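You operate a simulated robot arm through the tools that you are given. There is no shell and no other tool.

The job below is to be done with a simulated robot arm. You get a single attempt, and the scene is never put back.

TASK
Chase the black bolt by hand: in, out and in again. Then screw the silver bolt into its hole.
Fine: the silver bolt stands in the pin rack.
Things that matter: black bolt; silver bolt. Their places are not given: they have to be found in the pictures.

Only the result counts: the job must be done as asked and must still hold three seconds after the hand-in. Knocking over, shifting, dropping, spilling or breaking anything else fails it.

THE ROBOT
A 7-joint arm with a two-finger parallel gripper, fixed in place. Base frame: the origin is at the foot of the arm, x ahead of it, y to its left, z up. Readings come in mm, degrees, newtons and seconds.
Its first joint turns from -166.0 to 166.0 degrees. Payload 4.4 kg.
Tool frame: the origin (TCP) lies between the finger pads and is the grasp point; the fingertips stand 23 mm ahead of it; z points along the fingers, y is the line along which they close. The gripper opens to 94 mm. The fingers are 38 mm wide and 10 mm thick; the gripper's body (54 by 96 mm) begins 39 mm behind the TCP.
Orientation is that of the tool frame in the base frame, as a unit quaternion [w, x, y, z]. With the fingers straight down and closing along the base's y, the tool's x points along the base's -x, its y along +y and its z along -z.

THE INTERFACE
- The arm moves only by the tool apply_moves. Its argument "plan" is a list of rows, each a list of 2 entries, a list of its own where there are three numbers: the shift along the tool's x, y, z in units of 40 mm (1.0 is 40 mm), then the turn, a rotation vector about the tool's x, y, z in units of 8 degrees (1.0 is 8 degrees). In form: [[[tx, ty, tz], [rx, ry, rz]], ...]. A call has 1 to 20 rows; each row shifts and turns the commanded pose from where the row before left it, along the tool's axes as they then stand. "hand" is the opening, from 0 (shut) to 1 (fully open), set as the call begins (left out, the last holds). A call with a number of a shift or a turn outside -1 to 1 is refused whole. A row lasts 0.2 s, in which the tool goes at most 50 mm and 8.6 degrees; a call with a longer step from one row to the next is refused whole, and so is a gripper value outside its range. A pose out of reach is approached as far as the arm can. The call stops where the force on the tool passes 70 N (or 10 N more than at its start, if that is more) or the arm is blocked; 0.2 s more then pass. Each finger travels about 108 mm/s and halts on what it meets, pressing with about 30 N; the grip force reading is that of the motor and also rises with nothing between the fingers. The clock runs only during rows and for 0.2 s after the last one: add rows that do not move to give the fingers time. The reply holds the time, the measured pose of the TCP, the force on the tool along the base axes, the opening and the grip force, in the units named above and with some noise, with the torque about the TCP (base axes, N m) and any sound that the robot's microphone picked up.
- Cameras (640 x 400 px; columns grow to the right, rows downward): "scene" is fixed at [49.5, -501.1, 1432.6]; the picture's right is [-0.10, -0.99, 0.00], its down [-0.81, 0.08, -0.58] and it looks along [0.58, -0.06, -0.81] (base axes); focal length 286 px, centre (320, 200). "wrist" rides on the gripper at [87, 16, -74] in the tool frame; the picture's right is [-0.18, 0.98, 0.00], its down [-0.58, -0.11, -0.81] and it looks along [-0.79, -0.15, 0.59] (tool axes); focal length 243 px, centre (320, 200).
- capture(camera): a new picture of that camera. No time passes.
- measure_at(camera, pixels): for up to 12 pixels [column, row] of the newest picture of that camera ("zoom" is the newest enlarged one), the place [x, y, z] in the base frame of the surface seen there, good to about 2 mm. No time passes.
- inspect(camera, box): a new picture of the part [left, top, right, bottom] of that camera's present view, enlarged. No time passes.
- close_job(): hands the job in; it is judged then, once.

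Leave the gripper open and the arm clear of the work at the hand-in unless told otherwise.

The tools are called as a command line: name --argument value ..., lists and objects as JSON in quotes. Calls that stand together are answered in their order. apply_moves: Moves the arm, as the interface text tells. Its arguments: {"type":"object","properties":{"plan":{"type":"array"},"hand":{"type":"number"}},"required":["plan"]} The other tools are called the same way: capture (camera) takes a picture; measure_at (camera, pixels) gives the place of the surface under pixels of a picture; inspect (camera, box) takes an enlarged picture of a part of a camera's view; close_job () hands the job in.

At the start:

```text
time: 0.0
position: [337.4, -462.5, 1188.5]
tool_rot: [-0.001, 0.001, 1.0, 0.0]
wrist_force: [-0.3, -0.5, -0.3]
torque: [0.0, -0.02, 0.01]
opening: 93.9
grip_force: 0.1
```

scene: 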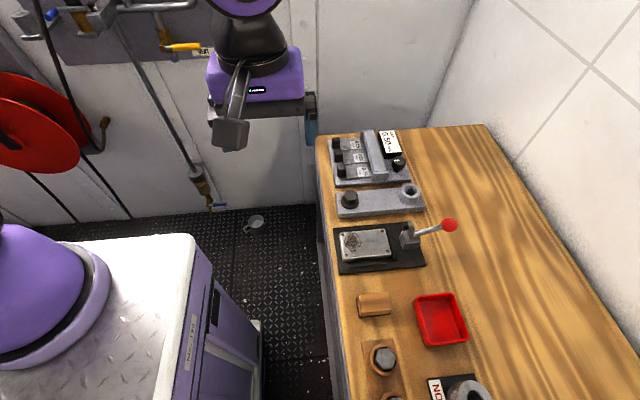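
wrist: 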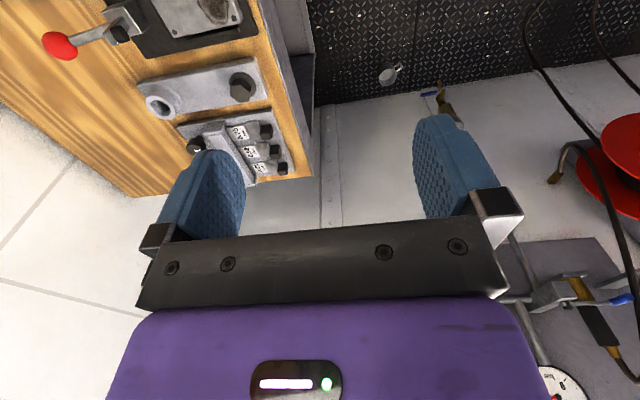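

I see a bench with several fixtures: a unit with display at about (370,155), a grey plate with a black bolt at (350,200) and a hole at (410,190), and a wooden pin rack at (382,360) with a silver bolt. I will enlarge those parts of the view.

inspect --camera "scene" --box '[310, 110, 470, 210]'

inspect --camera "scene" --box '[320, 170, 480, 270]'

inspect --camera "scene" --box '[330, 280, 522, 400]'

inspect --camera "wrist" --box '[40, 0, 360, 200]'

```text
4.00 times, centred on (390, 160) of scene
```

zoom: 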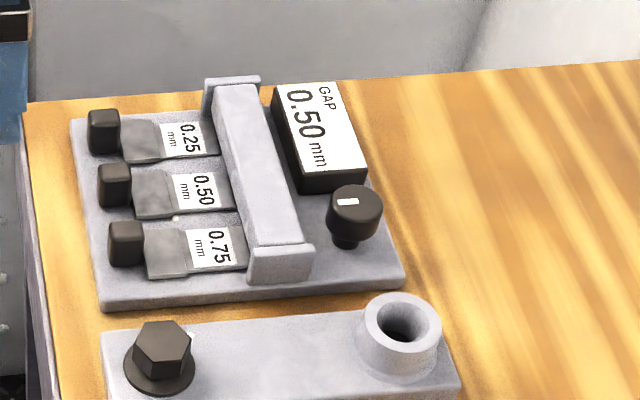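

```text
4.00 times, centred on (400, 220) of scene
```

zoom: 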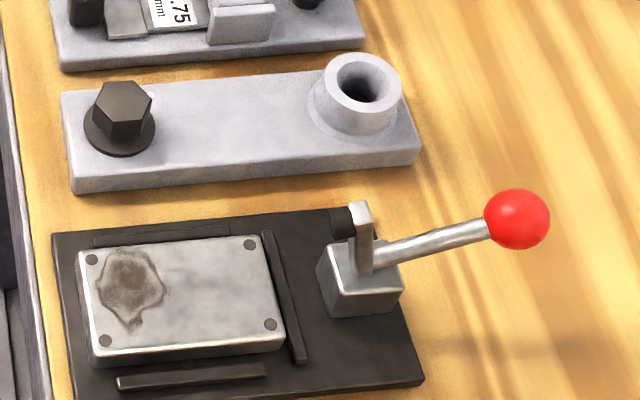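

```text
3.33 times, centred on (426, 340) of scene
```

zoom: 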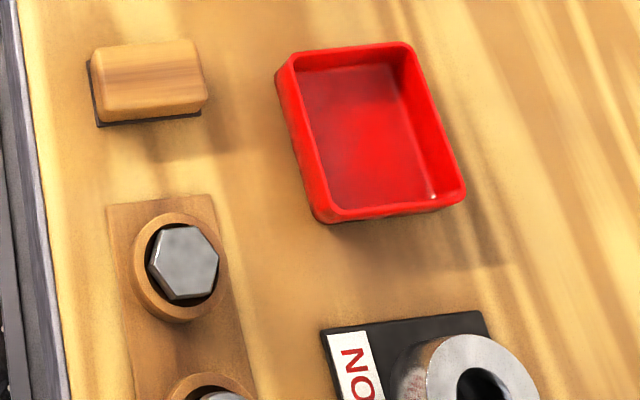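

```text
2.00 times, centred on (200, 100) of wrist
```

zoom: 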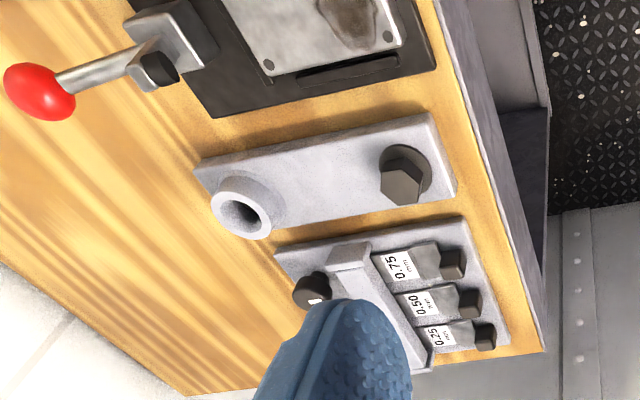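

The black bolt sits at the near end of the plate and an empty boss is at the far end. A silver hex bolt stands in the rack cup at (383,358). I will measure these places in the scene camera picture.

measure_at --camera "scene" --pixels '[[350, 196], [350, 209], [380, 200], [410, 190], [404, 190], [417, 190], [382, 358], [369, 360], [391, 399], [430, 250], [440, 320], [470, 390]]'

capture --camera "scene"

```text
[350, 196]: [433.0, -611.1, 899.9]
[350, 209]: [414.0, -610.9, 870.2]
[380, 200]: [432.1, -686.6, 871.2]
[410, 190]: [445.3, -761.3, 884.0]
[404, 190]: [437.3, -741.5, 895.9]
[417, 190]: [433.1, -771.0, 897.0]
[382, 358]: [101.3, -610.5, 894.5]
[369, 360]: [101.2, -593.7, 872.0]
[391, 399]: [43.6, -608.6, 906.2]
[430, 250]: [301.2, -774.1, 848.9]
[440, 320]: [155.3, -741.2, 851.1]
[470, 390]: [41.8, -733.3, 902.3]
```

```text
taken
```

scene: 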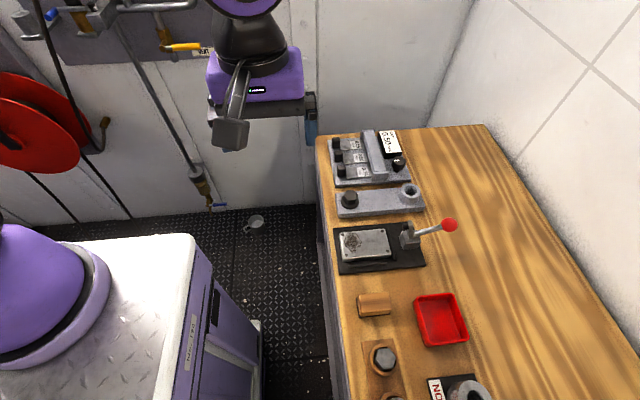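

The bench top is at z≈850, the plate top at z≈871, the black bolt near (430,-611) with head top z≈900, and the boss near (440,-758). I will bring the wrist camera closer to the plate to look at the bolt and the hole.

apply_moves --plan '[[[0.075, -0.529, 0.9], [0, 0, 0]], [[0.075, -0.529, 0.9], [0, 0, 0]], [[0.075, -0.529, 0.9], [0, 0, 0]], [[0.075, -0.529, 0.9], [0, 0, 0]], [[0.075, -0.529, 0.9], [0, 0, 0]], [[0.075, -0.529, 0.9], [0, 0, 0]]]'

capture --camera "wrist"

capture --camera "scene"

```text
time: 1.4
position: [320.3, -589.7, 973.0]
tool_rot: [0.0, 0.0, 1.0, -0.001]
wrist_force: [0.3, 0.8, 1.2]
torque: [-0.02, -0.02, 0.0]
opening: 93.9
grip_force: 0.0
```

```text
taken
```

wrist: 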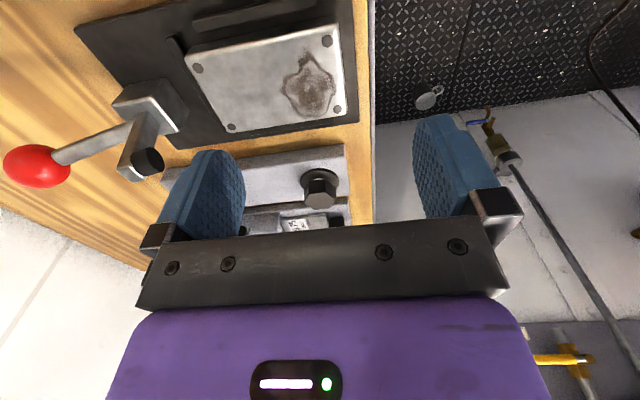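

```text
taken
```

scene: 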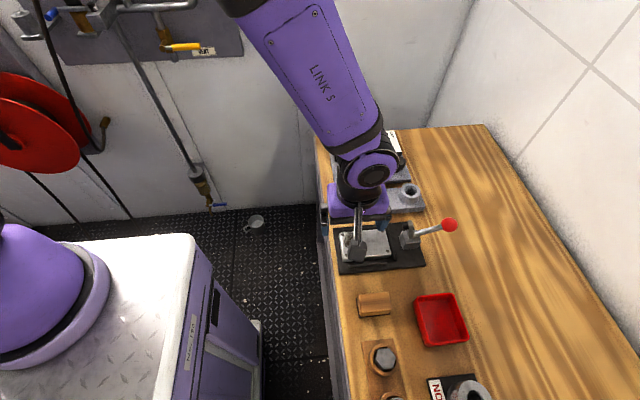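

The gripper hides the lower half of the wrist view, and the bolt shows at (320,187). I will move forward and slightly up so that the bolt appears between the fingers.

apply_moves --plan '[[[-0.667, -0.125, -0.2], [0, 0, 0]], [[-0.667, -0.125, -0.2], [0, 0, 0]], [[-0.667, -0.125, -0.2], [0, 0, 0]]]'

capture --camera "wrist"

inspect --camera "wrist" --box '[200, 0, 420, 200]'

```text
time: 2.2
position: [400.3, -606.2, 997.4]
tool_rot: [-0.001, 0.0, 1.0, 0.0]
wrist_force: [-0.9, 0.4, 0.4]
torque: [0.03, -0.01, -0.01]
opening: 93.8
grip_force: 0.1
```

```text
taken
```

wrist: 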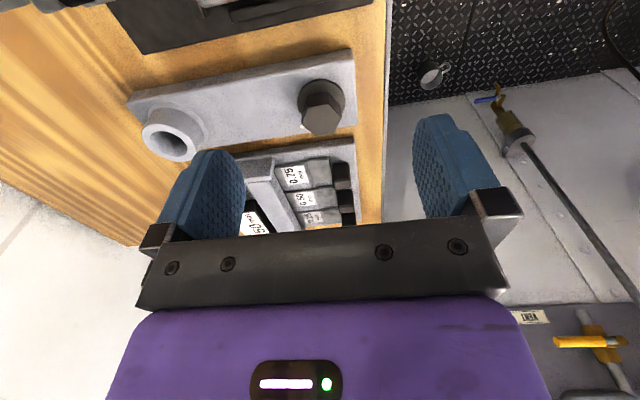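

```text
2.00 times, centred on (310, 100) of wrist
```

zoom: 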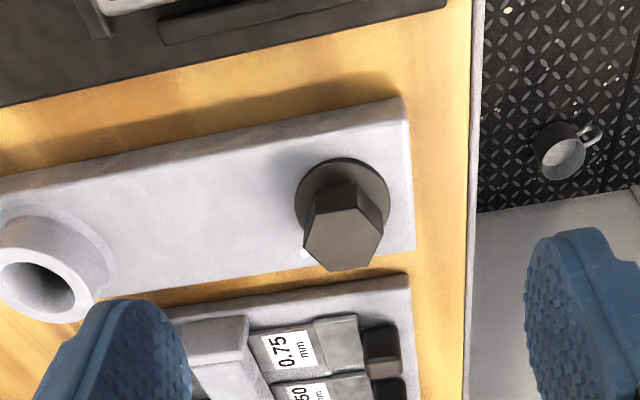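

The black hex head with its round flange sits on the plate. I will measure the head and flange outlines in the enlarged picture, and the boss.

measure_at --camera "zoom" --pixels '[[340, 240], [308, 232], [380, 232], [335, 268], [320, 208], [345, 190], [305, 190], [385, 195], [340, 160], [250, 180], [10, 275], [70, 310]]'

inspect --camera "wrist" --box '[280, 65, 360, 145]'

```text
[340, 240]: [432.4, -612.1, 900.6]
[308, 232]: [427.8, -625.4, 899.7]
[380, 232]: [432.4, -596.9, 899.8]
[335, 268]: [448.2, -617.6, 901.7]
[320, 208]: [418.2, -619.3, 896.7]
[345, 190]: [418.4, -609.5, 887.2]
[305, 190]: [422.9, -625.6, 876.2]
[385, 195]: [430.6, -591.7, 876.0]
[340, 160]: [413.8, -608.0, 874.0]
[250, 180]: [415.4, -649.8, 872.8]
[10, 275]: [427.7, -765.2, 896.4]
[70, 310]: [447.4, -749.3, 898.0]
```

```text
5.00 times, centred on (320, 105) of wrist
```

zoom: 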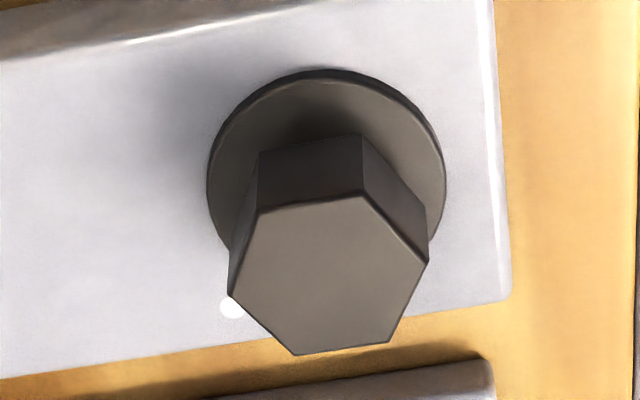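

I will measure the six corners of the black hex head and the flange rim in this enlarged picture.

measure_at --camera "zoom" --pixels '[[234, 292], [261, 216], [361, 200], [423, 263], [388, 339], [298, 351], [328, 275], [212, 180], [440, 180], [330, 80], [232, 307], [325, 160]]'

```text
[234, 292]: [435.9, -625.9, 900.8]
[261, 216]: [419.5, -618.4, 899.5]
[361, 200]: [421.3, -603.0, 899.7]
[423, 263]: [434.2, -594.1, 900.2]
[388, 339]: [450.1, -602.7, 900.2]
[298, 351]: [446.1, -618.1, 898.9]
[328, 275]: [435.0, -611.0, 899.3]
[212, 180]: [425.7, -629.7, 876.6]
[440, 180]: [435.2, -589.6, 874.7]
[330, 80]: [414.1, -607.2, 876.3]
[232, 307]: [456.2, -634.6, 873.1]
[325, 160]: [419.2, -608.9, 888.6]
```

The head is a hex about 28 mm across flats, its centre near (434.5,-610.5), corners along ±y, top at z=900, flange top z≈876. Before I act I will look at the boss hole from above, moving along -y at the same height.

apply_moves --plan '[[[0, -0.9, -0.1], [0, 0, 0]], [[0, -0.9, -0.1], [0, 0, 0]], [[0, -0.9, -0.1], [0, 0, 0]], [[0, -0.9, -0.1], [0, 0, 0]]]'

capture --camera "wrist"

inspect --camera "wrist" --box '[220, 0, 420, 200]'

```text
time: 3.2
position: [399.1, -750.0, 1012.2]
tool_rot: [-0.001, -0.001, 1.0, 0.0]
wrist_force: [0.3, 0.6, -0.1]
torque: [-0.01, 0.0, -0.01]
opening: 93.7
grip_force: 0.0
```

```text
taken
```

wrist: 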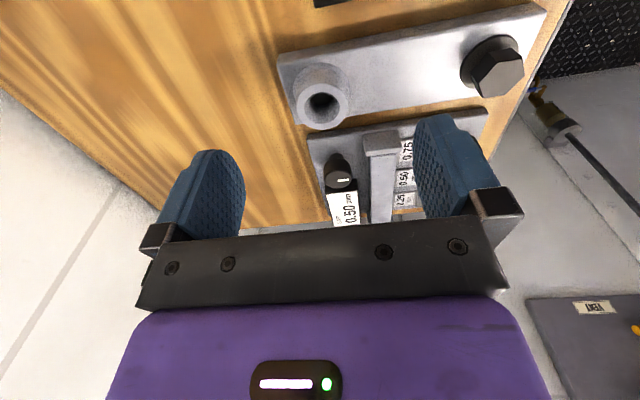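

```text
2.00 times, centred on (320, 100) of wrist
```

zoom: 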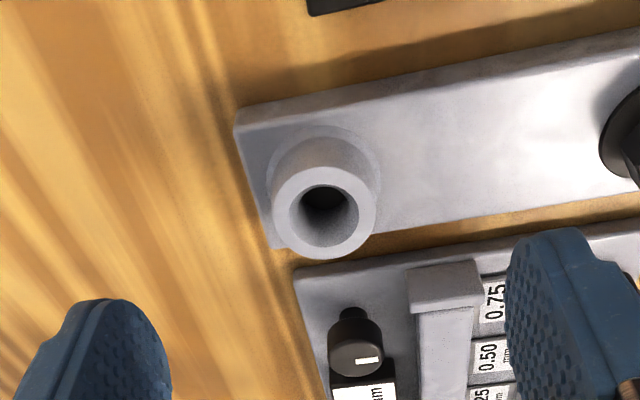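

The boss has a hole with a cone-shaped entry. I will measure its rim.

inspect --camera "wrist" --box '[280, 60, 360, 140]'

measure_at --camera "zoom" --pixels '[[100, 240], [260, 240], [180, 165], [180, 310]]'

```text
5.00 times, centred on (320, 100) of wrist
```

zoom: 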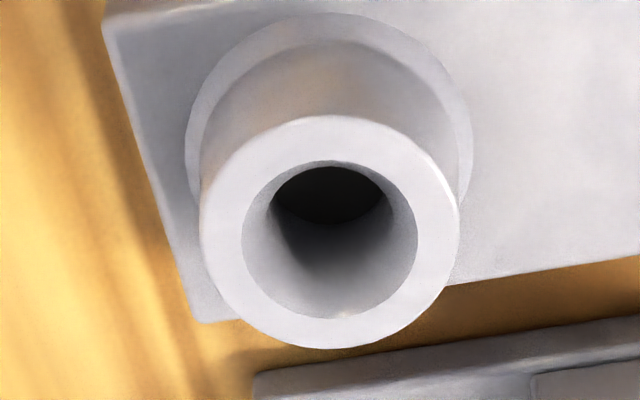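

```text
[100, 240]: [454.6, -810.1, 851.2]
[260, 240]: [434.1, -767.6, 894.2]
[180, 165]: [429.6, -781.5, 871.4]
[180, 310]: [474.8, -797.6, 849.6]
```

Now I will measure the outer and inner rim of the boss in the 5x picture.

measure_at --camera "zoom" --pixels '[[210, 225], [450, 225], [330, 125], [330, 338], [238, 240], [422, 240], [330, 155], [330, 320], [330, 195], [300, 260], [200, 130], [465, 150]]'

```text
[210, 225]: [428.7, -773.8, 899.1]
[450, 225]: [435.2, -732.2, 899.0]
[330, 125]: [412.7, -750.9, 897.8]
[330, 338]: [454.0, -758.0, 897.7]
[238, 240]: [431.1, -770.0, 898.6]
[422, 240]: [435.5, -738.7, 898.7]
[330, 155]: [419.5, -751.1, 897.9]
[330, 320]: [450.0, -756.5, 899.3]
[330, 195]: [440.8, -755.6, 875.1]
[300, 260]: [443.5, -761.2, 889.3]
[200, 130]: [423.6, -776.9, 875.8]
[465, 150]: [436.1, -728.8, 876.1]
```

The boss is centred near (434,-754), rim z≈898, opening about 31 mm tapering down. Now I will travel at the same height to the rack at x≈70, y≈-605 to view the silver bolt.

apply_moves --plan '[[[0.9, 0.403, -0.1], [0, 0, 0]], [[0.9, 0.403, -0.1], [0, 0, 0]], [[0.9, 0.403, 0], [0, 0, 0]], [[0.9, 0.403, 0], [0, 0, 0]], [[0.9, 0.403, 0], [0, 0, 0]], [[0.9, 0.403, 0], [0, 0, 0]], [[0.9, 0.403, 0], [0, 0, 0]], [[0.9, 0.403, 0], [0, 0, 0]], [[0.9, 0.403, 0], [0, 0, 0]]]'

capture --camera "wrist"

capture --camera "scene"

```text
time: 5.2
position: [74.7, -604.2, 1022.3]
tool_rot: [-0.001, -0.002, 1.0, 0.0]
wrist_force: [1.4, -0.2, 0.1]
torque: [0.03, 0.06, 0.03]
opening: 94.0
grip_force: 0.0
```

```text
taken
```

wrist: 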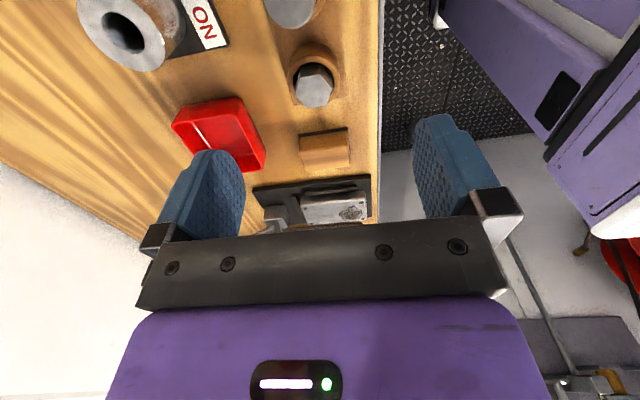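

```text
taken
```

scene: 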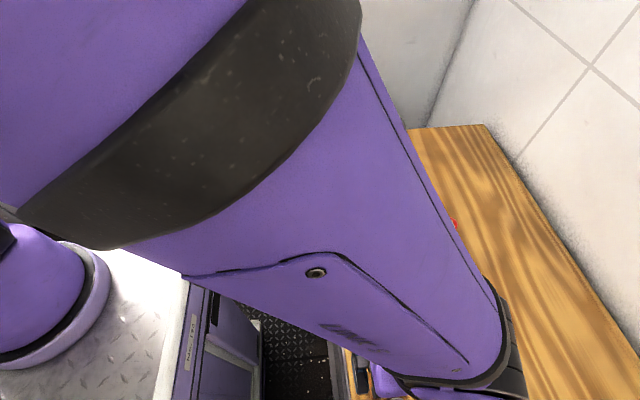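

The silver bolt shows at (313,85) and another round thing at (290,10). I will enlarge this, then back up in -x to see the rest of the bench.

inspect --camera "wrist" --box '[270, 40, 370, 140]'

measure_at --camera "wrist" --pixels '[[313, 88], [300, 82], [330, 86], [316, 70], [312, 103], [300, 57], [290, 5], [310, 135], [320, 155], [205, 125], [340, 50], [130, 50]]'

apply_moves --plan '[[[0.9, 0, -0.2], [0, 0, 0]], [[0.9, 0, -0.2], [0, 0, 0]], [[0.9, 0, -0.2], [0, 0, 0]]]'

capture --camera "wrist"

```text
4.00 times, centred on (320, 90) of wrist
```

zoom: 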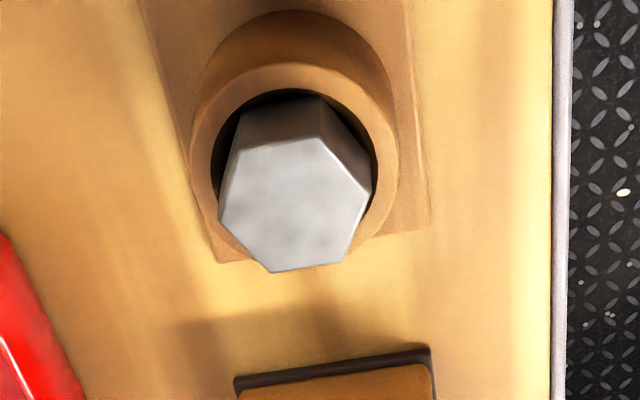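

```text
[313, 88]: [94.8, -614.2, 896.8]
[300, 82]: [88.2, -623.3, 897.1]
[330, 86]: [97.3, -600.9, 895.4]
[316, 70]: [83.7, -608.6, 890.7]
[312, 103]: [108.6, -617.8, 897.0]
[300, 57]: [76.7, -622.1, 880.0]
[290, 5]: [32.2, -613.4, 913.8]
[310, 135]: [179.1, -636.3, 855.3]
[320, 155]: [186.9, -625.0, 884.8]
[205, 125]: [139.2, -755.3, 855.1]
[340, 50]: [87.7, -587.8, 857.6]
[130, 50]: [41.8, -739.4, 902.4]
```

```text
time: 6.0
position: [-33.3, -606.2, 1044.9]
tool_rot: [0.0, -0.001, 1.0, 0.0]
wrist_force: [0.0, -1.4, -0.3]
torque: [0.01, 0.06, 0.03]
opening: 93.7
grip_force: 0.1
```

```text
taken
```

wrist: 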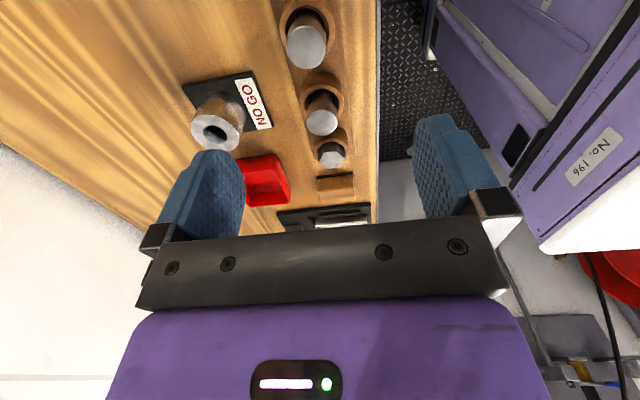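

The rack holds two round pins at x≈-35 and x≈32 and the silver hex bolt at about (97,-612), its cup rim at z≈880 and head top z≈897. I will measure the silver head's corners from the stored enlargement.

measure_at --camera "zoom" --pixels '[[225, 216], [240, 154], [322, 143], [364, 188], [339, 254], [272, 267], [298, 205], [200, 150], [385, 150], [300, 75], [290, 20], [400, 220]]'

inspect --camera "wrist" --box '[280, 90, 380, 190]'

```text
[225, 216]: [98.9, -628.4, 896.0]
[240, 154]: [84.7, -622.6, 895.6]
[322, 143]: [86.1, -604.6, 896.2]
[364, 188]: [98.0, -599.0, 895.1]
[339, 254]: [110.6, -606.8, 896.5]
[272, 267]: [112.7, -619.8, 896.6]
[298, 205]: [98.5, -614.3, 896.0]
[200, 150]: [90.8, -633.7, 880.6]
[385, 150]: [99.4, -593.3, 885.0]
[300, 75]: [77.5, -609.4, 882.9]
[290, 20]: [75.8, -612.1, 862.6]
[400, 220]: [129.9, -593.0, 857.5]
```

```text
4.00 times, centred on (330, 140) of wrist
```

zoom: 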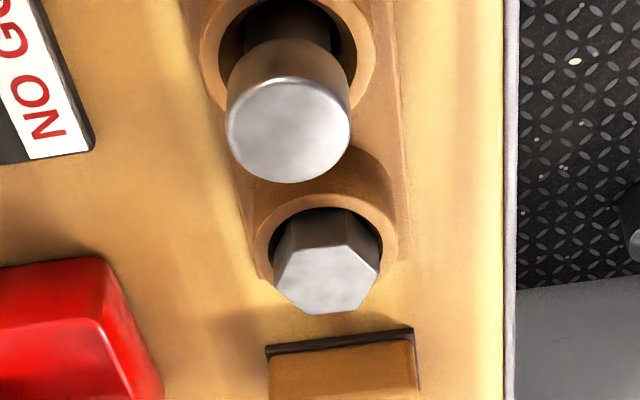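

The silver hex is centred near (98.5,-613.5) with corners also along ±y. Now I go back above the black bolt at (434.5,-610.5) and turn the tool +30° about its z so that the fingers close on flats.

apply_moves --plan '[[[-0.9746, -0.009, 0.1], [0, 0, 0]], [[-0.9746, -0.009, 0.1], [0, 0, 0]], [[-0.9746, -0.009, 0.1], [0, 0, 0]], [[-0.9746, -0.009, 0.1], [0, 0, 0]], [[-0.9746, -0.009, 0.1], [0, 0, 0]], [[-0.9746, -0.009, 0.1], [0, 0, 0]], [[-0.9746, -0.009, 0.1], [0, 0, 0]], [[-0.9746, -0.009, 0.1], [0, 0, 0]], [[-0.9746, -0.009, 0.1], [0, 0, 0]], [[-0.9746, -0.009, 0.1], [0, 0, 0]], [[-0.9746, -0.009, 0.1], [0, 0, 0]], [[-0.9746, -0.009, 0.1], [0, 0, 0]]]'

apply_moves --plan '[[[0, 0, 0], [0, 0, 0.9375]], [[0, 0, 0], [0, 0, 0.9375]], [[0, 0, 0], [0, 0, 0.9375]], [[0, 0, 0], [0, 0, 0.9375]]]'

capture --camera "wrist"

capture --camera "scene"

```text
time: 8.6
position: [435.0, -610.6, 998.4]
tool_rot: [0.0, 0.0, 1.0, 0.0]
wrist_force: [-1.0, -0.2, 0.3]
torque: [0.02, -0.05, -0.01]
opening: 93.8
grip_force: 0.0
```

```text
time: 9.6
position: [435.4, -609.4, 997.3]
tool_rot: [0.0, 0.26, 0.966, 0.0]
wrist_force: [-0.7, 1.2, -0.7]
torque: [0.0, -0.09, -0.02]
opening: 94.0
grip_force: 0.1
```

```text
taken
```

wrist: 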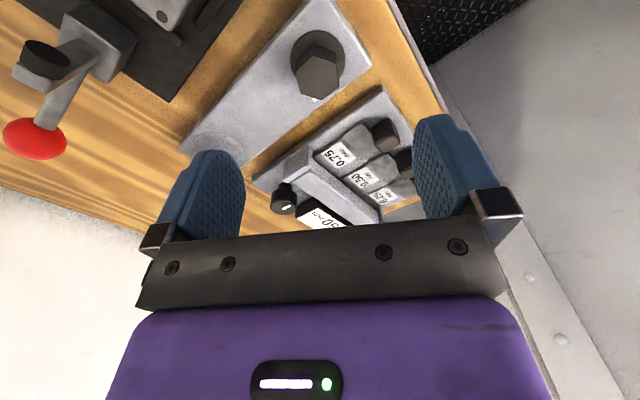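

```text
taken
```

scene: 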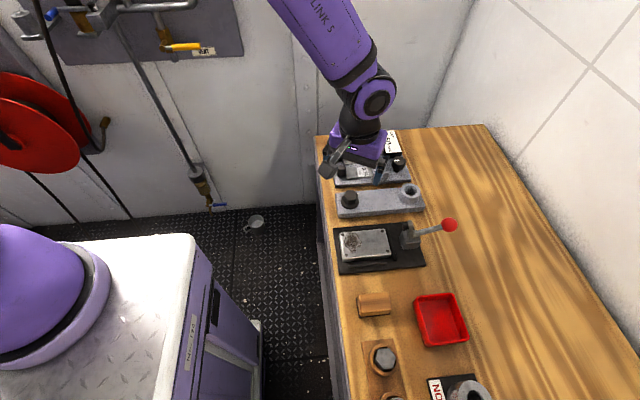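

The bolt head now shows between the fingers at (318,75) with flats square to the closing line. At this safe height I will test how far the wrist can turn in the tightening direction (+z of the tool).

apply_moves --plan '[[[0, 0, 0], [0, 0, 1]], [[0, 0, 0], [0, 0, 1]], [[0, 0, 0], [0, 0, 1]], [[0, 0, 0], [0, 0, 1]], [[0, 0, 0], [0, 0, 1]], [[0, 0, 0], [0, 0, 1]], [[0, 0, 0], [0, 0, 1]], [[0, 0, 0], [0, 0, 1]], [[0, 0, 0], [0, 0, 1]], [[0, 0, 0], [0, 0, 1]], [[0, 0, 0], [0, 0, 1]], [[0, 0, 0], [0, 0, 1]], [[0, 0, 0], [0, 0, 1]], [[0, 0, 0], [0, 0, 1]], [[0, 0, 0], [0, 0, 1]]]'

```text
time: 12.8
position: [435.7, -609.4, 998.1]
tool_rot: [0.001, 0.966, 0.258, -0.001]
wrist_force: [-0.2, -0.4, -0.7]
torque: [-0.01, -0.03, 0.0]
opening: 93.9
grip_force: 0.1
```

The wrist followed to a yaw of 150°. I will continue further in the same direction.

apply_moves --plan '[[[0, 0, 0], [0, 0, 1]], [[0, 0, 0], [0, 0, 1]], [[0, 0, 0], [0, 0, 1]], [[0, 0, 0], [0, 0, 1]], [[0, 0, 0], [0, 0, 1]], [[0, 0, 0], [0, 0, 1]], [[0, 0, 0], [0, 0, 1]], [[0, 0, 0], [0, 0, 1]], [[0, 0, 0], [0, 0, 1]], [[0, 0, 0], [0, 0, 1]], [[0, 0, 0], [0, 0, 1]], [[0, 0, 0], [0, 0, 1]], [[0, 0, 0], [0, 0, 1]], [[0, 0, 0], [0, 0, 1]], [[0, 0, 0], [0, 0, 1]]]'

```text
time: 16.0
position: [435.3, -609.6, 996.4]
tool_rot: [0.0, -0.706, 0.708, 0.0]
wrist_force: [0.2, -0.1, 0.2]
torque: [0.02, -0.03, 0.0]
opening: 93.8
grip_force: 0.0
```

It followed to 270° without trouble. I will keep turning to find the limit.

apply_moves --plan '[[[0, 0, 0], [0, 0, 1]], [[0, 0, 0], [0, 0, 1]], [[0, 0, 0], [0, 0, 1]], [[0, 0, 0], [0, 0, 1]], [[0, 0, 0], [0, 0, 1]], [[0, 0, 0], [0, 0, 1]], [[0, 0, 0], [0, 0, 1]], [[0, 0, 0], [0, 0, 1]], [[0, 0, 0], [0, 0, 1]], [[0, 0, 0], [0, 0, 1]], [[0, 0, 0], [0, 0, 1]], [[0, 0, 0], [0, 0, 1]], [[0, 0, 0], [0, 0, 1]], [[0, 0, 0], [0, 0, 1]], [[0, 0, 0], [0, 0, 1]]]'

capture --camera "scene"

```text
time: 19.2
position: [435.0, -609.1, 996.3]
tool_rot: [-0.001, -0.516, 0.857, 0.0]
wrist_force: [0.5, -0.1, -0.5]
torque: [-0.02, -0.01, 0.03]
opening: 94.0
grip_force: 0.0
out of reach, approached as far as the arm can: row 4, 5, 6, 7, 8, 9, 10, 11, 12, 13, 14, 15
```

```text
taken
```

scene: 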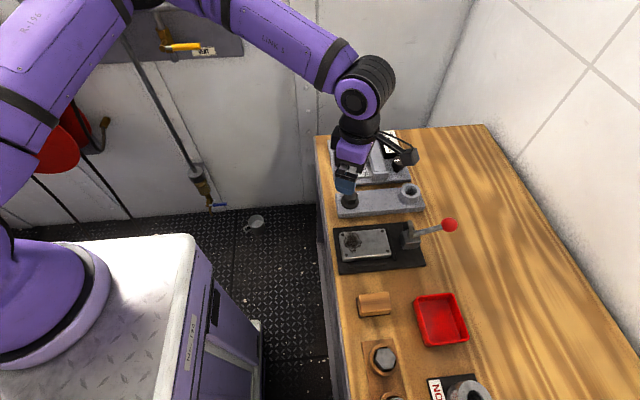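

The upper limit is near a yaw of 298°. I will turn back one step to see from where the command counts.

apply_moves --plan '[[[0, 0, 0], [0, 0, -1]]]'

```text
time: 19.6
position: [435.4, -609.2, 997.0]
tool_rot: [0.0, -0.574, 0.819, -0.001]
wrist_force: [0.5, -0.7, 0.2]
torque: [-0.03, 0.0, 0.01]
opening: 93.8
grip_force: 0.2
```

The command counts from where the arm actually stopped (now 290°). Now I turn the other way to find the lower limit.

apply_moves --plan '[[[0, 0, 0], [0, 0, -1]], [[0, 0, 0], [0, 0, -1]], [[0, 0, 0], [0, 0, -1]], [[0, 0, 0], [0, 0, -1]], [[0, 0, 0], [0, 0, -1]], [[0, 0, 0], [0, 0, -1]], [[0, 0, 0], [0, 0, -1]], [[0, 0, 0], [0, 0, -1]], [[0, 0, 0], [0, 0, -1]], [[0, 0, 0], [0, 0, -1]], [[0, 0, 0], [0, 0, -1]], [[0, 0, 0], [0, 0, -1]], [[0, 0, 0], [0, 0, -1]], [[0, 0, 0], [0, 0, -1]], [[0, 0, 0], [0, 0, -1]], [[0, 0, 0], [0, 0, -1]], [[0, 0, 0], [0, 0, -1]], [[0, 0, 0], [0, 0, -1]], [[0, 0, 0], [0, 0, -1]], [[0, 0, 0], [0, 0, -1]]]'

apply_moves --plan '[[[0, 0, 0], [0, 0, -1]], [[0, 0, 0], [0, 0, -1]], [[0, 0, 0], [0, 0, -1]], [[0, 0, 0], [0, 0, -1]], [[0, 0, 0], [0, 0, -1]], [[0, 0, 0], [0, 0, -1]], [[0, 0, 0], [0, 0, -1]], [[0, 0, 0], [0, 0, -1]], [[0, 0, 0], [0, 0, -1]], [[0, 0, 0], [0, 0, -1]], [[0, 0, 0], [0, 0, -1]], [[0, 0, 0], [0, 0, -1]], [[0, 0, 0], [0, 0, -1]], [[0, 0, 0], [0, 0, -1]], [[0, 0, 0], [0, 0, -1]], [[0, 0, 0], [0, 0, -1]], [[0, 0, 0], [0, 0, -1]], [[0, 0, 0], [0, 0, -1]], [[0, 0, 0], [0, 0, -1]], [[0, 0, 0], [0, 0, -1]]]'

```text
time: 23.8
position: [435.5, -610.1, 997.4]
tool_rot: [0.001, 0.906, 0.424, -0.001]
wrist_force: [0.0, 0.3, -0.4]
torque: [0.01, 0.0, 0.04]
opening: 93.8
grip_force: 0.0
```

```text
time: 28.0
position: [434.4, -609.5, 998.1]
tool_rot: [-0.001, -0.26, 0.966, 0.0]
wrist_force: [0.2, -0.1, -0.2]
torque: [0.01, 0.01, 0.0]
opening: 93.9
grip_force: 0.0
```

The yaw is now -30°. I continue to find the lower limit.

apply_moves --plan '[[[0, 0, 0], [0, 0, -1]], [[0, 0, 0], [0, 0, -1]], [[0, 0, 0], [0, 0, -1]], [[0, 0, 0], [0, 0, -1]], [[0, 0, 0], [0, 0, -1]]]'

```text
time: 29.2
position: [435.5, -610.2, 996.4]
tool_rot: [-0.001, -0.576, 0.818, -0.001]
wrist_force: [1.1, 0.7, -0.4]
torque: [0.03, -0.02, -0.02]
opening: 94.1
grip_force: 0.1
```

Now at -70°, still following. I continue.

apply_moves --plan '[[[0, 0, 0], [0, 0, -1]], [[0, 0, 0], [0, 0, -1]], [[0, 0, 0], [0, 0, -1]], [[0, 0, 0], [0, 0, -1]], [[0, 0, 0], [0, 0, -1]], [[0, 0, 0], [0, 0, -1]], [[0, 0, 0], [0, 0, -1]], [[0, 0, 0], [0, 0, -1]], [[0, 0, 0], [0, 0, -1]], [[0, 0, 0], [0, 0, -1]], [[0, 0, 0], [0, 0, -1]], [[0, 0, 0], [0, 0, -1]]]'

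```text
time: 31.8
position: [433.9, -611.1, 997.0]
tool_rot: [0.001, 0.988, -0.157, 0.0]
wrist_force: [0.4, -0.3, -2.2]
torque: [0.02, 0.03, 0.01]
opening: 93.8
grip_force: 0.1
out of reach, approached as far as the arm can: row 12
```

The wrist turns from about -162° to 298°, so one stroke can exceed a full turn. I go to -150° (square to flats), narrow the fingers to about 52 mm, and take pictures to check clearance to the neighbouring gauge block.

apply_moves --plan '[[[0, 0, 0], [0, 0, 0.75]], [[0, 0, 0], [0, 0, 0.75]], [[0, 0, 0], [0, 0, 0]], [[0, 0, 0], [0, 0, 0]]]' --hand 0.55

capture --camera "wrist"

capture --camera "scene"

measure_at --camera "scene" --pixels '[[337, 184], [409, 178], [342, 169], [340, 157], [372, 176], [341, 204], [398, 163], [340, 140]]'

```text
time: 32.8
position: [434.1, -609.1, 997.5]
tool_rot: [0.0, 0.966, -0.258, 0.0]
wrist_force: [0.1, -0.6, 1.0]
torque: [0.02, 0.02, 0.03]
opening: 51.7
grip_force: 0.0
```

```text
taken
```

wrist: 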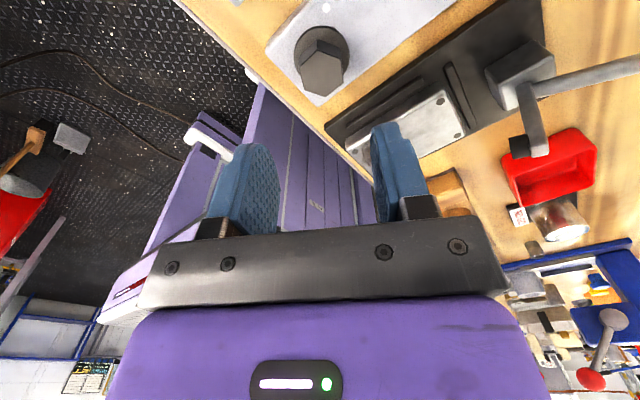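

```text
taken
```

scene: 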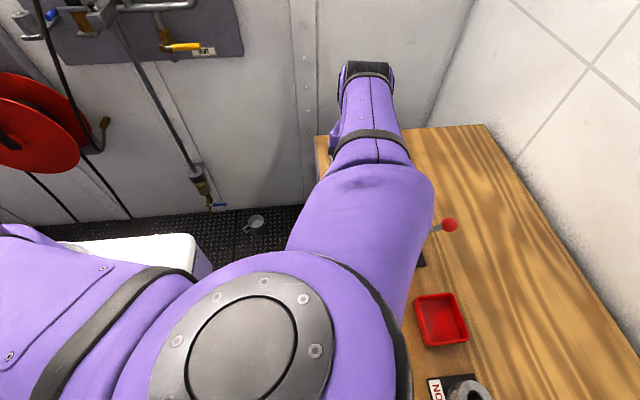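

```text
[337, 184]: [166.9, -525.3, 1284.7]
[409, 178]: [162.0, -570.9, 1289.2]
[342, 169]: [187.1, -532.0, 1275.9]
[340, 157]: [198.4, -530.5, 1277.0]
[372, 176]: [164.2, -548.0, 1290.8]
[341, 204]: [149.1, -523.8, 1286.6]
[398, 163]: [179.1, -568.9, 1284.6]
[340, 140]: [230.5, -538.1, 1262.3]
```

In this pose the arm's elbow blocks the scene view. I will turn to +30° (also square to the flats), where the view was free, and measure the gauge block there.

apply_moves --plan '[[[0, 0, 0], [0, 0, 1]], [[0, 0, 0], [0, 0, 1]], [[0, 0, 0], [0, 0, 1]], [[0, 0, 0], [0, 0, 1]], [[0, 0, 0], [0, 0, 1]], [[0, 0, 0], [0, 0, 1]], [[0, 0, 0], [0, 0, 1]], [[0, 0, 0], [0, 0, 1]], [[0, 0, 0], [0, 0, 1]], [[0, 0, 0], [0, 0, 1]], [[0, 0, 0], [0, 0, 1]], [[0, 0, 0], [0, 0, 1]], [[0, 0, 0], [0, 0, 1]], [[0, 0, 0], [0, 0, 1]], [[0, 0, 0], [0, 0, 1]], [[0, 0, 0], [0, 0, 1]], [[0, 0, 0], [0, 0, 1]], [[0, 0, 0], [0, 0, 1]], [[0, 0, 0], [0, 0, 1]], [[0, 0, 0], [0, 0, 1]]]'

apply_moves --plan '[[[0, 0, 0], [0, 0, 1]], [[0, 0, 0], [0, 0, 1]], [[0, 0, 0], [0, 0, 0.5]], [[0, 0, 0], [0, 0, 0]]]'

capture --camera "wrist"

capture --camera "scene"

```text
time: 37.0
position: [434.3, -608.9, 997.5]
tool_rot: [0.0, 0.088, 0.996, 0.0]
wrist_force: [-0.9, 0.1, 0.3]
torque: [0.01, 0.01, -0.03]
opening: 51.5
grip_force: 0.0
```

```text
time: 38.0
position: [435.2, -609.4, 998.0]
tool_rot: [-0.001, 0.258, 0.966, -0.001]
wrist_force: [-0.3, 0.7, -0.3]
torque: [0.02, 0.0, 0.0]
opening: 51.5
grip_force: 0.1
```

```text
taken
```

wrist: 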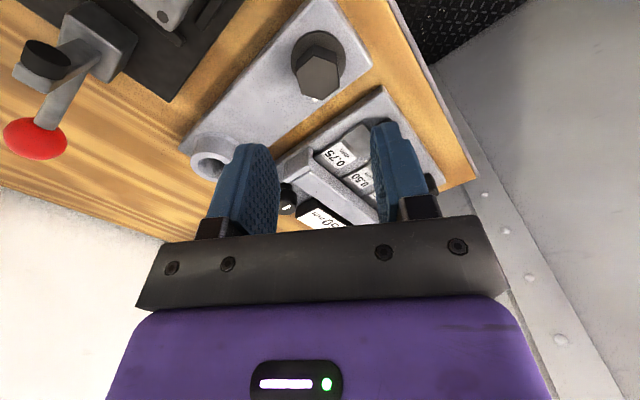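

```text
taken
```

scene: 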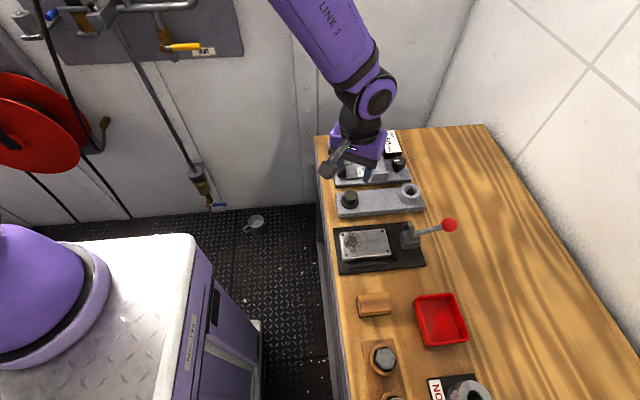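

I will measure the gauge block's near edge, its bridge, knob and display, and the clamp lever.

measure_at --camera "wrist" --pixels '[[375, 95], [262, 182], [298, 160], [340, 152], [288, 195], [372, 128], [35, 140], [45, 55], [60, 80], [330, 215], [318, 72], [320, 98]]'

measure_at --camera "scene" --pixels '[[450, 225], [407, 232], [410, 226], [342, 171], [335, 174], [339, 184], [397, 160], [374, 176], [410, 240]]'

```text
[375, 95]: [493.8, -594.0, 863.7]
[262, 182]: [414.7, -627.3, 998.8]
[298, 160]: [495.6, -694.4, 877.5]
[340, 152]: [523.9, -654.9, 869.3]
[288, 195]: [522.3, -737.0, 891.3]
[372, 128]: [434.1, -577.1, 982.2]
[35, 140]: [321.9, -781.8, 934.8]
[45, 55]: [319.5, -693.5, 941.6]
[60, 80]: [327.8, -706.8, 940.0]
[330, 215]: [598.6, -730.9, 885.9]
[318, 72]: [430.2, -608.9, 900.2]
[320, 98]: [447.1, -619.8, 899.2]
```

```text
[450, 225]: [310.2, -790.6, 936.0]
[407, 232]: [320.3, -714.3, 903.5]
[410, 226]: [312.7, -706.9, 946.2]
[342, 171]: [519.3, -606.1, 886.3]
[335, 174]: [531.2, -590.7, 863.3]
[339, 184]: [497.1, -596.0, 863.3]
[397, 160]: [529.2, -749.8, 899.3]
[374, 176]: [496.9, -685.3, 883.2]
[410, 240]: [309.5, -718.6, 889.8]
```

Gauge block begins at x≈494, so there is room. Now I descend over the black head with the fingers at 52 mm, first to TCP z≈920, then to about 903 so that the fingertips stay just above the flange.

apply_moves --plan '[[[0, -0.03, 0.65], [0, 0, 0]], [[0, 0, 0.65], [0, 0, 0]], [[0, 0, 0.65], [0, 0, 0]]]'

capture --camera "wrist"

```text
time: 38.8
position: [434.7, -609.9, 919.2]
tool_rot: [0.0, 0.259, 0.966, -0.001]
wrist_force: [0.5, 0.3, 1.1]
torque: [-0.07, 0.02, 0.0]
opening: 51.9
grip_force: 0.0
```

```text
taken
```

wrist: 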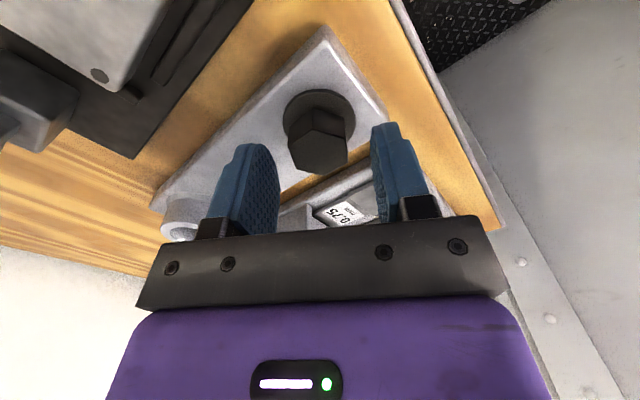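

The head stands between the fingers. I lower by 16 mm more and then close, with waiting rows.

apply_moves --plan '[[[0, 0, 0.2], [0, 0, 0]], [[0, 0, 0.2], [0, 0, 0]]]'

capture --camera "wrist"

```text
time: 39.4
position: [434.7, -610.1, 903.8]
tool_rot: [0.001, 0.259, 0.966, -0.001]
wrist_force: [0.2, 0.9, 0.5]
torque: [0.02, 0.02, -0.02]
opening: 51.8
grip_force: 0.0
```

```text
taken
```

wrist: 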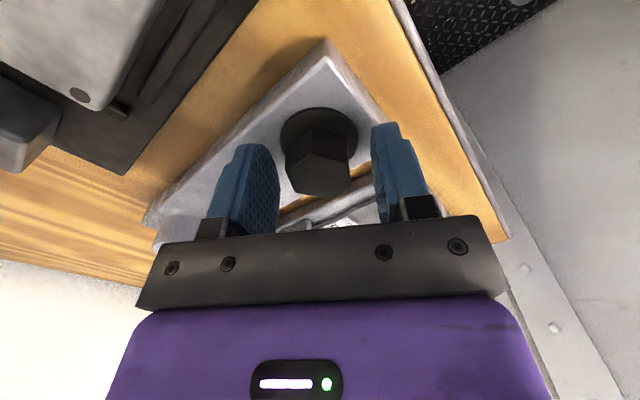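

Force is near zero and the head is centred. I close the fingers on the flats.

apply_moves --plan '[[[0, 0, 0], [0, 0, 0]], [[0, 0, 0], [0, 0, 0]], [[0, 0, 0], [0, 0, 0]]]' --hand 0.2

```text
time: 40.2
position: [433.5, -610.7, 902.2]
tool_rot: [0.001, 0.259, 0.966, -0.001]
wrist_force: [-2.9, -7.4, -3.8]
torque: [0.0, -0.4, -0.02]
opening: 32.1
grip_force: 45.0
```

The fingers stopped at 32.1 mm, a little more than I expected. I check the picture for how they sit on the head.

inspect --camera "wrist" --box '[220, 80, 420, 230]'

inspect --camera "scene" --box '[310, 150, 410, 230]'

```text
2.67 times, centred on (320, 155) of wrist
```

zoom: 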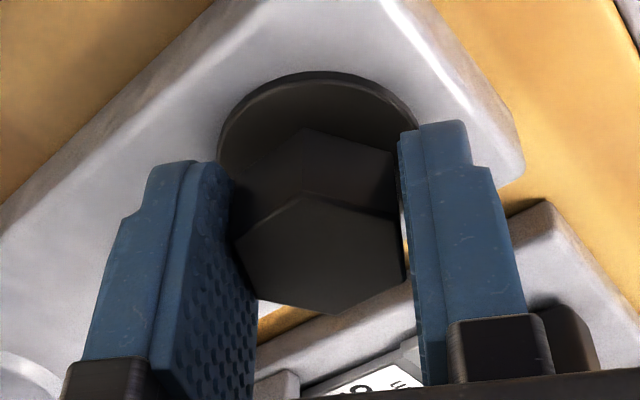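

```text
5.00 times, centred on (360, 190) of scene
```

zoom: 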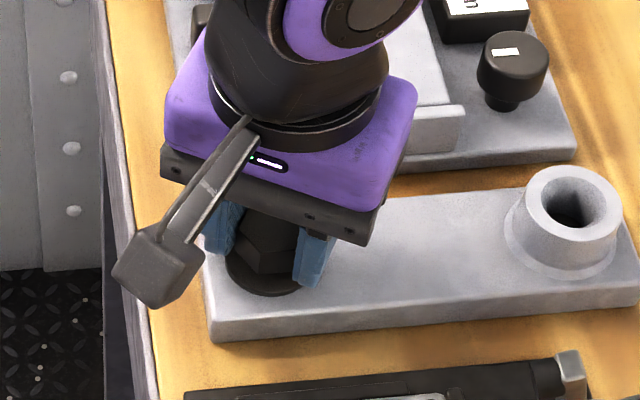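

The hex looks a few degrees off the pads. I turn the tool +8° in tightening direction and read the opening and torque.

apply_moves --plan '[[[0, 0, 0], [0, 0, 0.5]], [[0, 0, 0], [0, 0, 0.5]]]'

```text
time: 40.8
position: [435.0, -611.4, 903.0]
tool_rot: [0.0, 0.326, 0.945, 0.0]
wrist_force: [-4.1, -6.9, -7.7]
torque: [-0.34, -0.54, 0.04]
opening: 32.0
grip_force: 44.7
```

The opening stayed at 32.0 mm and the torque is small. I check in a picture whether the head turned with the fingers.

inspect --camera "wrist" --box '[220, 80, 420, 230]'

```text
2.67 times, centred on (320, 155) of wrist
```

zoom: 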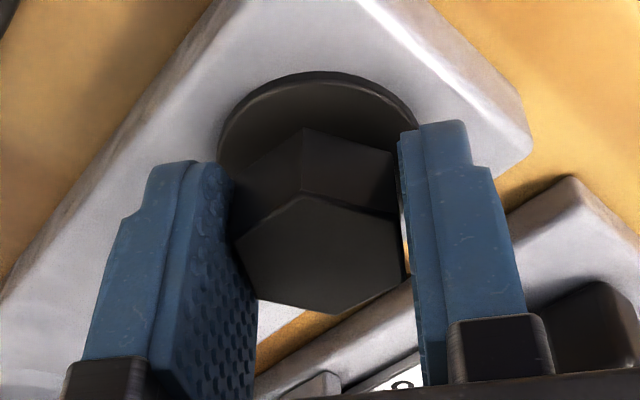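

The head turned with the fingers, so the bolt is not tight yet. I turn 40° more in and watch torque, z force and sounds.

apply_moves --plan '[[[0, 0, 0], [0, 0, 1]], [[0, 0, 0], [0, 0, 1]], [[0, 0, 0], [0, 0, 1]], [[0, 0, 0], [0, 0, 1]], [[0, 0, 0], [0, 0, 1]]]'

```text
time: 42.0
position: [435.3, -610.4, 903.3]
tool_rot: [0.001, 0.63, 0.777, 0.0]
wrist_force: [0.6, -2.7, -16.2]
torque: [0.24, -0.31, 0.03]
opening: 31.8
grip_force: 45.0
```

The z force is now -16 N, so the bolt draws the tool down as it goes in. I follow down by 0.5 mm and see how the force changes.

apply_moves --plan '[[[0, 0, 0.0125], [0, 0, 0]], [[0, 0, 0], [0, 0, 0]]]'

inspect --camera "wrist" --box '[220, 80, 420, 230]'

inspect --camera "scene" --box '[310, 150, 410, 230]'

```text
time: 42.6
position: [434.8, -610.4, 903.4]
tool_rot: [-0.001, 0.63, 0.777, 0.0]
wrist_force: [3.3, -1.4, -6.5]
torque: [1.24, -0.13, -0.01]
opening: 32.1
grip_force: 45.1
```

```text
2.67 times, centred on (320, 155) of wrist
```

zoom: 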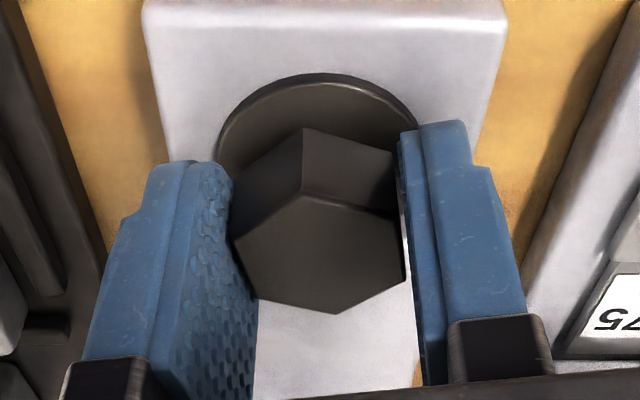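

```text
5.00 times, centred on (360, 190) of scene
```

zoom: 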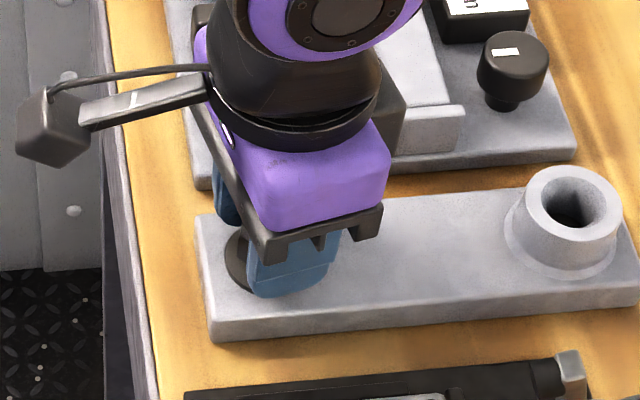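

Half a millimetre took off about 10 N, so the stiffness is about 20 N/mm. I turn on 40° while following down about 0.4 mm.

apply_moves --plan '[[[0, 0, 0.002], [0, 0, 1]], [[0, 0, 0.002], [0, 0, 1]], [[0, 0, 0.002], [0, 0, 1]], [[0, 0, 0.002], [0, 0, 1]], [[0, 0, 0.002], [0, 0, 1]]]'

```text
time: 43.8
position: [436.2, -611.1, 902.4]
tool_rot: [0.001, 0.858, 0.513, -0.001]
wrist_force: [14.0, 1.1, -6.3]
torque: [-0.38, 0.44, 0.04]
opening: 31.9
grip_force: 45.1
```

It follows cleanly, about 0.4 mm per 40°, i.e. a pitch near 3.6 mm. The side force of 14 N in x shows a small centring error, so I shift 0.7 mm along the tool's y and continue in by 40°.

apply_moves --plan '[[[0, 0.0168, 0.003], [0, 0, 0]], [[0, 0, 0.002], [0, 0, 1]], [[0, 0, 0.002], [0, 0, 1]], [[0, 0, 0.002], [0, 0, 1]], [[0, 0, 0.002], [0, 0, 1]], [[0, 0, 0.002], [0, 0, 1]]]'

```text
time: 45.2
position: [436.7, -612.2, 900.6]
tool_rot: [0.001, 0.982, 0.19, -0.001]
wrist_force: [16.5, -0.2, -8.9]
torque: [0.34, 0.07, 0.06]
opening: 31.9
grip_force: 45.3
```

The side force comes from gripping slightly off-axis. I work out the bolt axis at about (435.3,-610.9); I release, shift 0.5 mm to it, and grip again at the same angle.

apply_moves --plan '[[[0, 0, 0], [0, 0, 0]], [[-0.004, 0.0115, 0], [0, 0, 0]], [[0, 0, 0], [0, 0, 0]]]' --hand 0.45

inspect --camera "wrist" --box '[220, 80, 420, 230]'

capture --camera "scene"

```text
time: 46.0
position: [434.4, -612.2, 901.6]
tool_rot: [0.002, 0.982, 0.191, -0.001]
wrist_force: [0.3, 0.5, 0.4]
torque: [-0.02, 0.02, -0.03]
opening: 42.1
grip_force: 0.2
```

```text
2.67 times, centred on (320, 155) of wrist
```

zoom: 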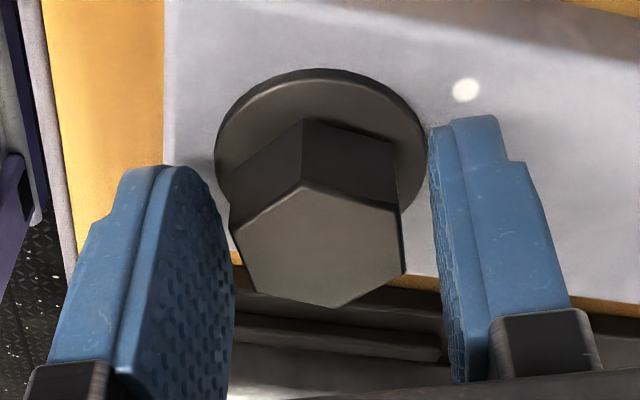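

```text
taken
```

scene: 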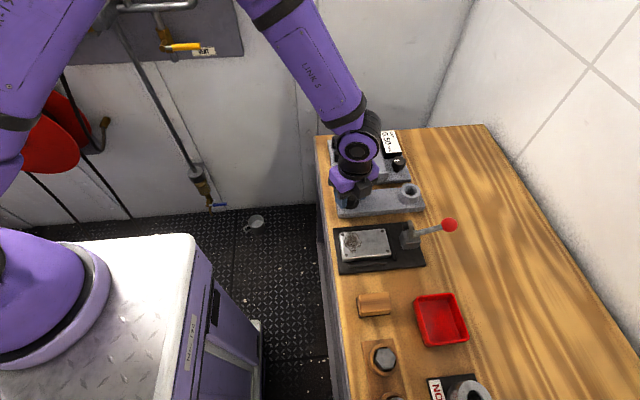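

The hex flats are parallel to the pads. I close again and continue turning in.

apply_moves --plan '[[[0, 0, 0], [0, 0, 0]], [[0, 0, 0], [0, 0, 0]], [[0, 0, 0], [0, 0, 0]]]' --hand 0.2

apply_moves --plan '[[[0, 0, 0.002], [0, 0, 1]], [[0, 0, 0.002], [0, 0, 1]], [[0, 0, 0.002], [0, 0, 1]], [[0, 0, 0.002], [0, 0, 1]], [[0, 0, 0.002], [0, 0, 1]]]'

```text
time: 46.8
position: [435.3, -611.9, 903.3]
tool_rot: [0.001, 0.982, 0.19, 0.0]
wrist_force: [-0.7, -2.7, 0.4]
torque: [0.16, 0.24, 0.01]
opening: 31.7
grip_force: 45.2
```

```text
time: 48.0
position: [435.2, -610.1, 901.7]
tool_rot: [0.001, 0.988, -0.157, 0.0]
wrist_force: [-0.8, -5.7, -1.3]
torque: [0.16, 0.17, 0.02]
opening: 31.7
grip_force: 44.7
```

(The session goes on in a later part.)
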